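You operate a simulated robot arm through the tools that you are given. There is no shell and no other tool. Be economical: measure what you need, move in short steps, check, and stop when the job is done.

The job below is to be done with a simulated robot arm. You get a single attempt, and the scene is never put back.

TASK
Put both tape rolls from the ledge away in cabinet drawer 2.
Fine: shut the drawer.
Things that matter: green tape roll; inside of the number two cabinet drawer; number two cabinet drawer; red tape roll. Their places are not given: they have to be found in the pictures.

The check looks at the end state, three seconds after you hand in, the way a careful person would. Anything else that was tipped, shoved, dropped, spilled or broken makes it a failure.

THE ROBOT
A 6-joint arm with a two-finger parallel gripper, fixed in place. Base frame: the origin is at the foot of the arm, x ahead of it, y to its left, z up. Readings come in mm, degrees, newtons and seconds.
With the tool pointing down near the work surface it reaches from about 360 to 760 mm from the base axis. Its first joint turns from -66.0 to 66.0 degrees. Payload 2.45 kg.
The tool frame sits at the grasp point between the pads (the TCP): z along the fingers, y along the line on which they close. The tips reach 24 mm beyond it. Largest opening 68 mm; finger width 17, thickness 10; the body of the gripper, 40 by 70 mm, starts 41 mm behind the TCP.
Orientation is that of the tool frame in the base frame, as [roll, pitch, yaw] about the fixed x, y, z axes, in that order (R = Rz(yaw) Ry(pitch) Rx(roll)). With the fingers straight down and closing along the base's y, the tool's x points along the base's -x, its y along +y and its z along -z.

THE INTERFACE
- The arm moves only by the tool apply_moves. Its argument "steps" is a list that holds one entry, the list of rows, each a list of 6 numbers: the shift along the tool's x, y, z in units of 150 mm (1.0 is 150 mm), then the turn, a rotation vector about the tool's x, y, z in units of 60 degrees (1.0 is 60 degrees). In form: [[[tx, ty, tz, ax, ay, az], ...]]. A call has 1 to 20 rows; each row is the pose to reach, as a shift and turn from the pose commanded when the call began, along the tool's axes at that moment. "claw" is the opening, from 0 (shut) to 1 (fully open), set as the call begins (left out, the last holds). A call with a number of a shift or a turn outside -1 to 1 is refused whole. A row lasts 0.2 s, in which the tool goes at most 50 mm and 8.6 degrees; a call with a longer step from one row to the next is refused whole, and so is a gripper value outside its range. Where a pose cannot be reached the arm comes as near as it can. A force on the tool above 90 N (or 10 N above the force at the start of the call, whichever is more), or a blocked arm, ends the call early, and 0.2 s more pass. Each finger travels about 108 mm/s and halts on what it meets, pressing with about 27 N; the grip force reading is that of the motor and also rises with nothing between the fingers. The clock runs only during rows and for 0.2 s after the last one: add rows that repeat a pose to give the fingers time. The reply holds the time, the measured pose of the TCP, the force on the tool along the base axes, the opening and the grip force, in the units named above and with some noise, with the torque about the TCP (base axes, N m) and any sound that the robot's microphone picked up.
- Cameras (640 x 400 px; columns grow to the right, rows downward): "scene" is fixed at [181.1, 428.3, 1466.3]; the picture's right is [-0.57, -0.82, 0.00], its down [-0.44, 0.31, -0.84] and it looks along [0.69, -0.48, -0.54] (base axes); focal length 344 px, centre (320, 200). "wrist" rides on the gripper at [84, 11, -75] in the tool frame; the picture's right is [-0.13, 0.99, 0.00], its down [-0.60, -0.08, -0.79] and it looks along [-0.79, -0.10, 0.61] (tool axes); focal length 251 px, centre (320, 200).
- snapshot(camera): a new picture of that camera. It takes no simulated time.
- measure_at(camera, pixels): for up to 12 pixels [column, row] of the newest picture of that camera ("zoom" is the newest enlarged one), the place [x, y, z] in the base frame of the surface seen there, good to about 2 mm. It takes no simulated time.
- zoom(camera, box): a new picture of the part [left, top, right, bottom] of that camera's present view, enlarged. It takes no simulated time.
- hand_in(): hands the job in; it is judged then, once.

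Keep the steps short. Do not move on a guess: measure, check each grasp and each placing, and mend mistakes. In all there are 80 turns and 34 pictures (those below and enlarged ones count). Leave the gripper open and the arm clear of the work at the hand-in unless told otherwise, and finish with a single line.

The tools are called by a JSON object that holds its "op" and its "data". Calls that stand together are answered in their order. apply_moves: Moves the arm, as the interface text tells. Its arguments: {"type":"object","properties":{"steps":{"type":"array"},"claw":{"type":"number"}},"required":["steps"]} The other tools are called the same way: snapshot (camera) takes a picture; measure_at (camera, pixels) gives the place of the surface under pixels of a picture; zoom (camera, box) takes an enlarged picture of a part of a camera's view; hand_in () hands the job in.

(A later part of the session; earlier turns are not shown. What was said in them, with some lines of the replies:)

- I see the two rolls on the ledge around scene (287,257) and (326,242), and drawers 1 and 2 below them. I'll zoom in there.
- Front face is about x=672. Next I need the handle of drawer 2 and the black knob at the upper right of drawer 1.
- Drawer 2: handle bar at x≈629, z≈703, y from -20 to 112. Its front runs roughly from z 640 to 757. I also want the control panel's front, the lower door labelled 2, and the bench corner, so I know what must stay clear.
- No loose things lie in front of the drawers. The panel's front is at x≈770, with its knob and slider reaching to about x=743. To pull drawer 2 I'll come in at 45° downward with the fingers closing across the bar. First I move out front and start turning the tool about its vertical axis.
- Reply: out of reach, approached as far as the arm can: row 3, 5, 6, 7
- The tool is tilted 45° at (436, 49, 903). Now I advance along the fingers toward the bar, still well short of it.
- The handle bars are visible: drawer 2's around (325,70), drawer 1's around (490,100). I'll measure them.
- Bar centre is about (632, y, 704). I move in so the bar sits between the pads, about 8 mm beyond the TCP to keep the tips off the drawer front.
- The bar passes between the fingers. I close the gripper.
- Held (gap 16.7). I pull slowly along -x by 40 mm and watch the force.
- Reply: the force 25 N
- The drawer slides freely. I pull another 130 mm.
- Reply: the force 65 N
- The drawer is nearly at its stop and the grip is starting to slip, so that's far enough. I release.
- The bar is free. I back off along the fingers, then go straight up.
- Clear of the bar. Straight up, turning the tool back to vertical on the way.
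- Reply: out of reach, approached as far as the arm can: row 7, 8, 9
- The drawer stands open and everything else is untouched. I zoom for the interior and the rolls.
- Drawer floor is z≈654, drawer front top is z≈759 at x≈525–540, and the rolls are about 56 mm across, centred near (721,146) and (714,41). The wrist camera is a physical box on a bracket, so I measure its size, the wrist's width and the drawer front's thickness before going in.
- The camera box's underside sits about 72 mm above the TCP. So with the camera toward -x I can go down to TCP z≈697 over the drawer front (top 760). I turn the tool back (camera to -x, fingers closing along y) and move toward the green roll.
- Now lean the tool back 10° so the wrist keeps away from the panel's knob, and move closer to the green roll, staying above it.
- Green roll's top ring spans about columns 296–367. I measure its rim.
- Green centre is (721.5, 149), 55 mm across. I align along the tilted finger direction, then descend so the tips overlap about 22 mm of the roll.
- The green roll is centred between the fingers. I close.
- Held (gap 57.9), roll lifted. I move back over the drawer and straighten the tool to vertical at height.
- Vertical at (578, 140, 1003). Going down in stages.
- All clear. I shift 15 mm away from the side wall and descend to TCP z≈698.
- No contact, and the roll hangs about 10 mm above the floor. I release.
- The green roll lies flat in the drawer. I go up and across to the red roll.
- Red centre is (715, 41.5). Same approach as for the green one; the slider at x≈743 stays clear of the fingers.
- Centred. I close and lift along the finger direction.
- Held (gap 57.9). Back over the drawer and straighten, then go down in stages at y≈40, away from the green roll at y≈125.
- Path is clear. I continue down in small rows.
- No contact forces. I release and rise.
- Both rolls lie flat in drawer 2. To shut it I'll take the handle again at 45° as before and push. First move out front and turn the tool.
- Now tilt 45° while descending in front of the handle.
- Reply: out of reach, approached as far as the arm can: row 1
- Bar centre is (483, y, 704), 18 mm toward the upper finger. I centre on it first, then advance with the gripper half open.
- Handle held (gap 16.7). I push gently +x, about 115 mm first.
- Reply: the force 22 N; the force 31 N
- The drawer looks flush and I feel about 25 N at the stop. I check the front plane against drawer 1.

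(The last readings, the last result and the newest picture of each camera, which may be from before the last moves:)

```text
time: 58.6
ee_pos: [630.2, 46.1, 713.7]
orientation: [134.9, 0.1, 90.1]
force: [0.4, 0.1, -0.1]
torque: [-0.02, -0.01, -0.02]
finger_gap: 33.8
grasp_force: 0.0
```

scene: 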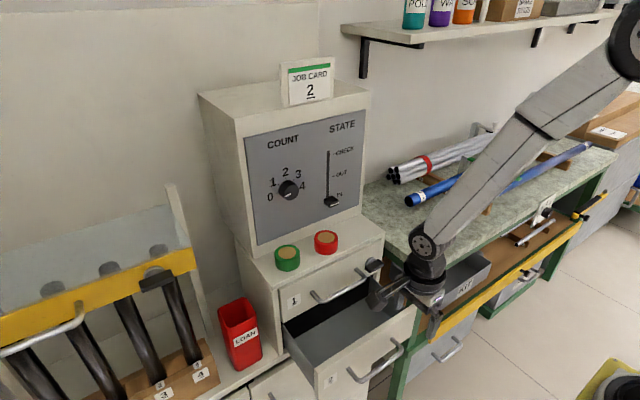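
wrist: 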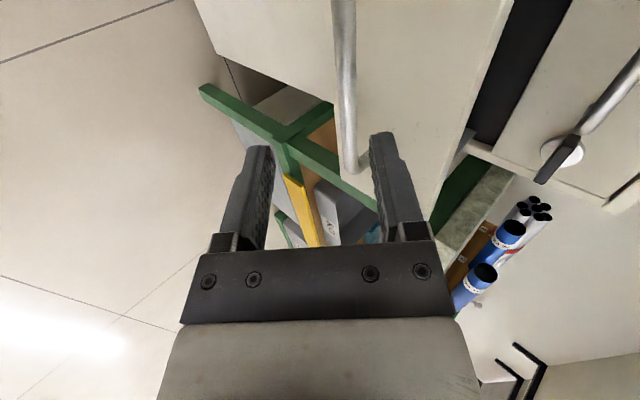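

Flush at x≈673, the same as before. I back out along the fingers.

{"op": "apply_moves", "data": {"steps": [[[0, 0, -0.08, 0, 0, 0], [0, 0, -0.2, 0, 0, 0], [0, 0, -0.4, 0, 0, 0], [0, 0, -0.6, 0, 0, 0], [0, 0, -0.8, 0, 0, 0], [0, 0, -1.0, 0, 0, 0], [0, 0, -1.0, 0, 0, 0]]]}}

{"op": "apply_moves", "data": {"steps": [[[0, 0, -0.2, 0, 0, 0], [0, 0.1, -0.4, 0, 0, 0], [0, 0.25, -0.55, 0, 0, 0], [0, 0.4, -0.7, 0, 0, 0], [0, 0.4, -0.7, 0, 0, 0]]], "claw": 1.0}}

{"op": "snapshot", "data": {"camera": "scene"}}

```text
time: 60.2
ee_pos: [522.5, 47.5, 819.1]
orientation: [135.0, 0.0, 90.1]
force: [0.5, 0.2, 0.5]
torque: [-0.02, 0.0, 0.0]
finger_gap: 34.1
grasp_force: 0.0
```

```text
time: 61.4
ee_pos: [492.2, 46.4, 935.9]
orientation: [135.0, 0.0, 89.9]
force: [-0.2, -0.1, -0.1]
torque: [0.08, -0.01, -0.01]
finger_gap: 68.0
grasp_force: 0.0
```

```text
6 pictures are left
```

scene: 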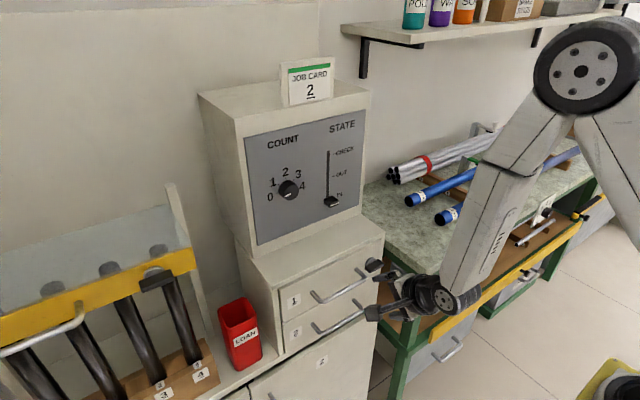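

Drawer 2 is shut, the ledge is empty, the panel, bin and bench look unchanged, and the arm is clear with the gripper open. I hand in.

{"op": "hand_in", "data": {}}

```text
The job is handed in.
```

Both tape rolls are in cabinet drawer 2, the drawer is shut, and the job is handed in.
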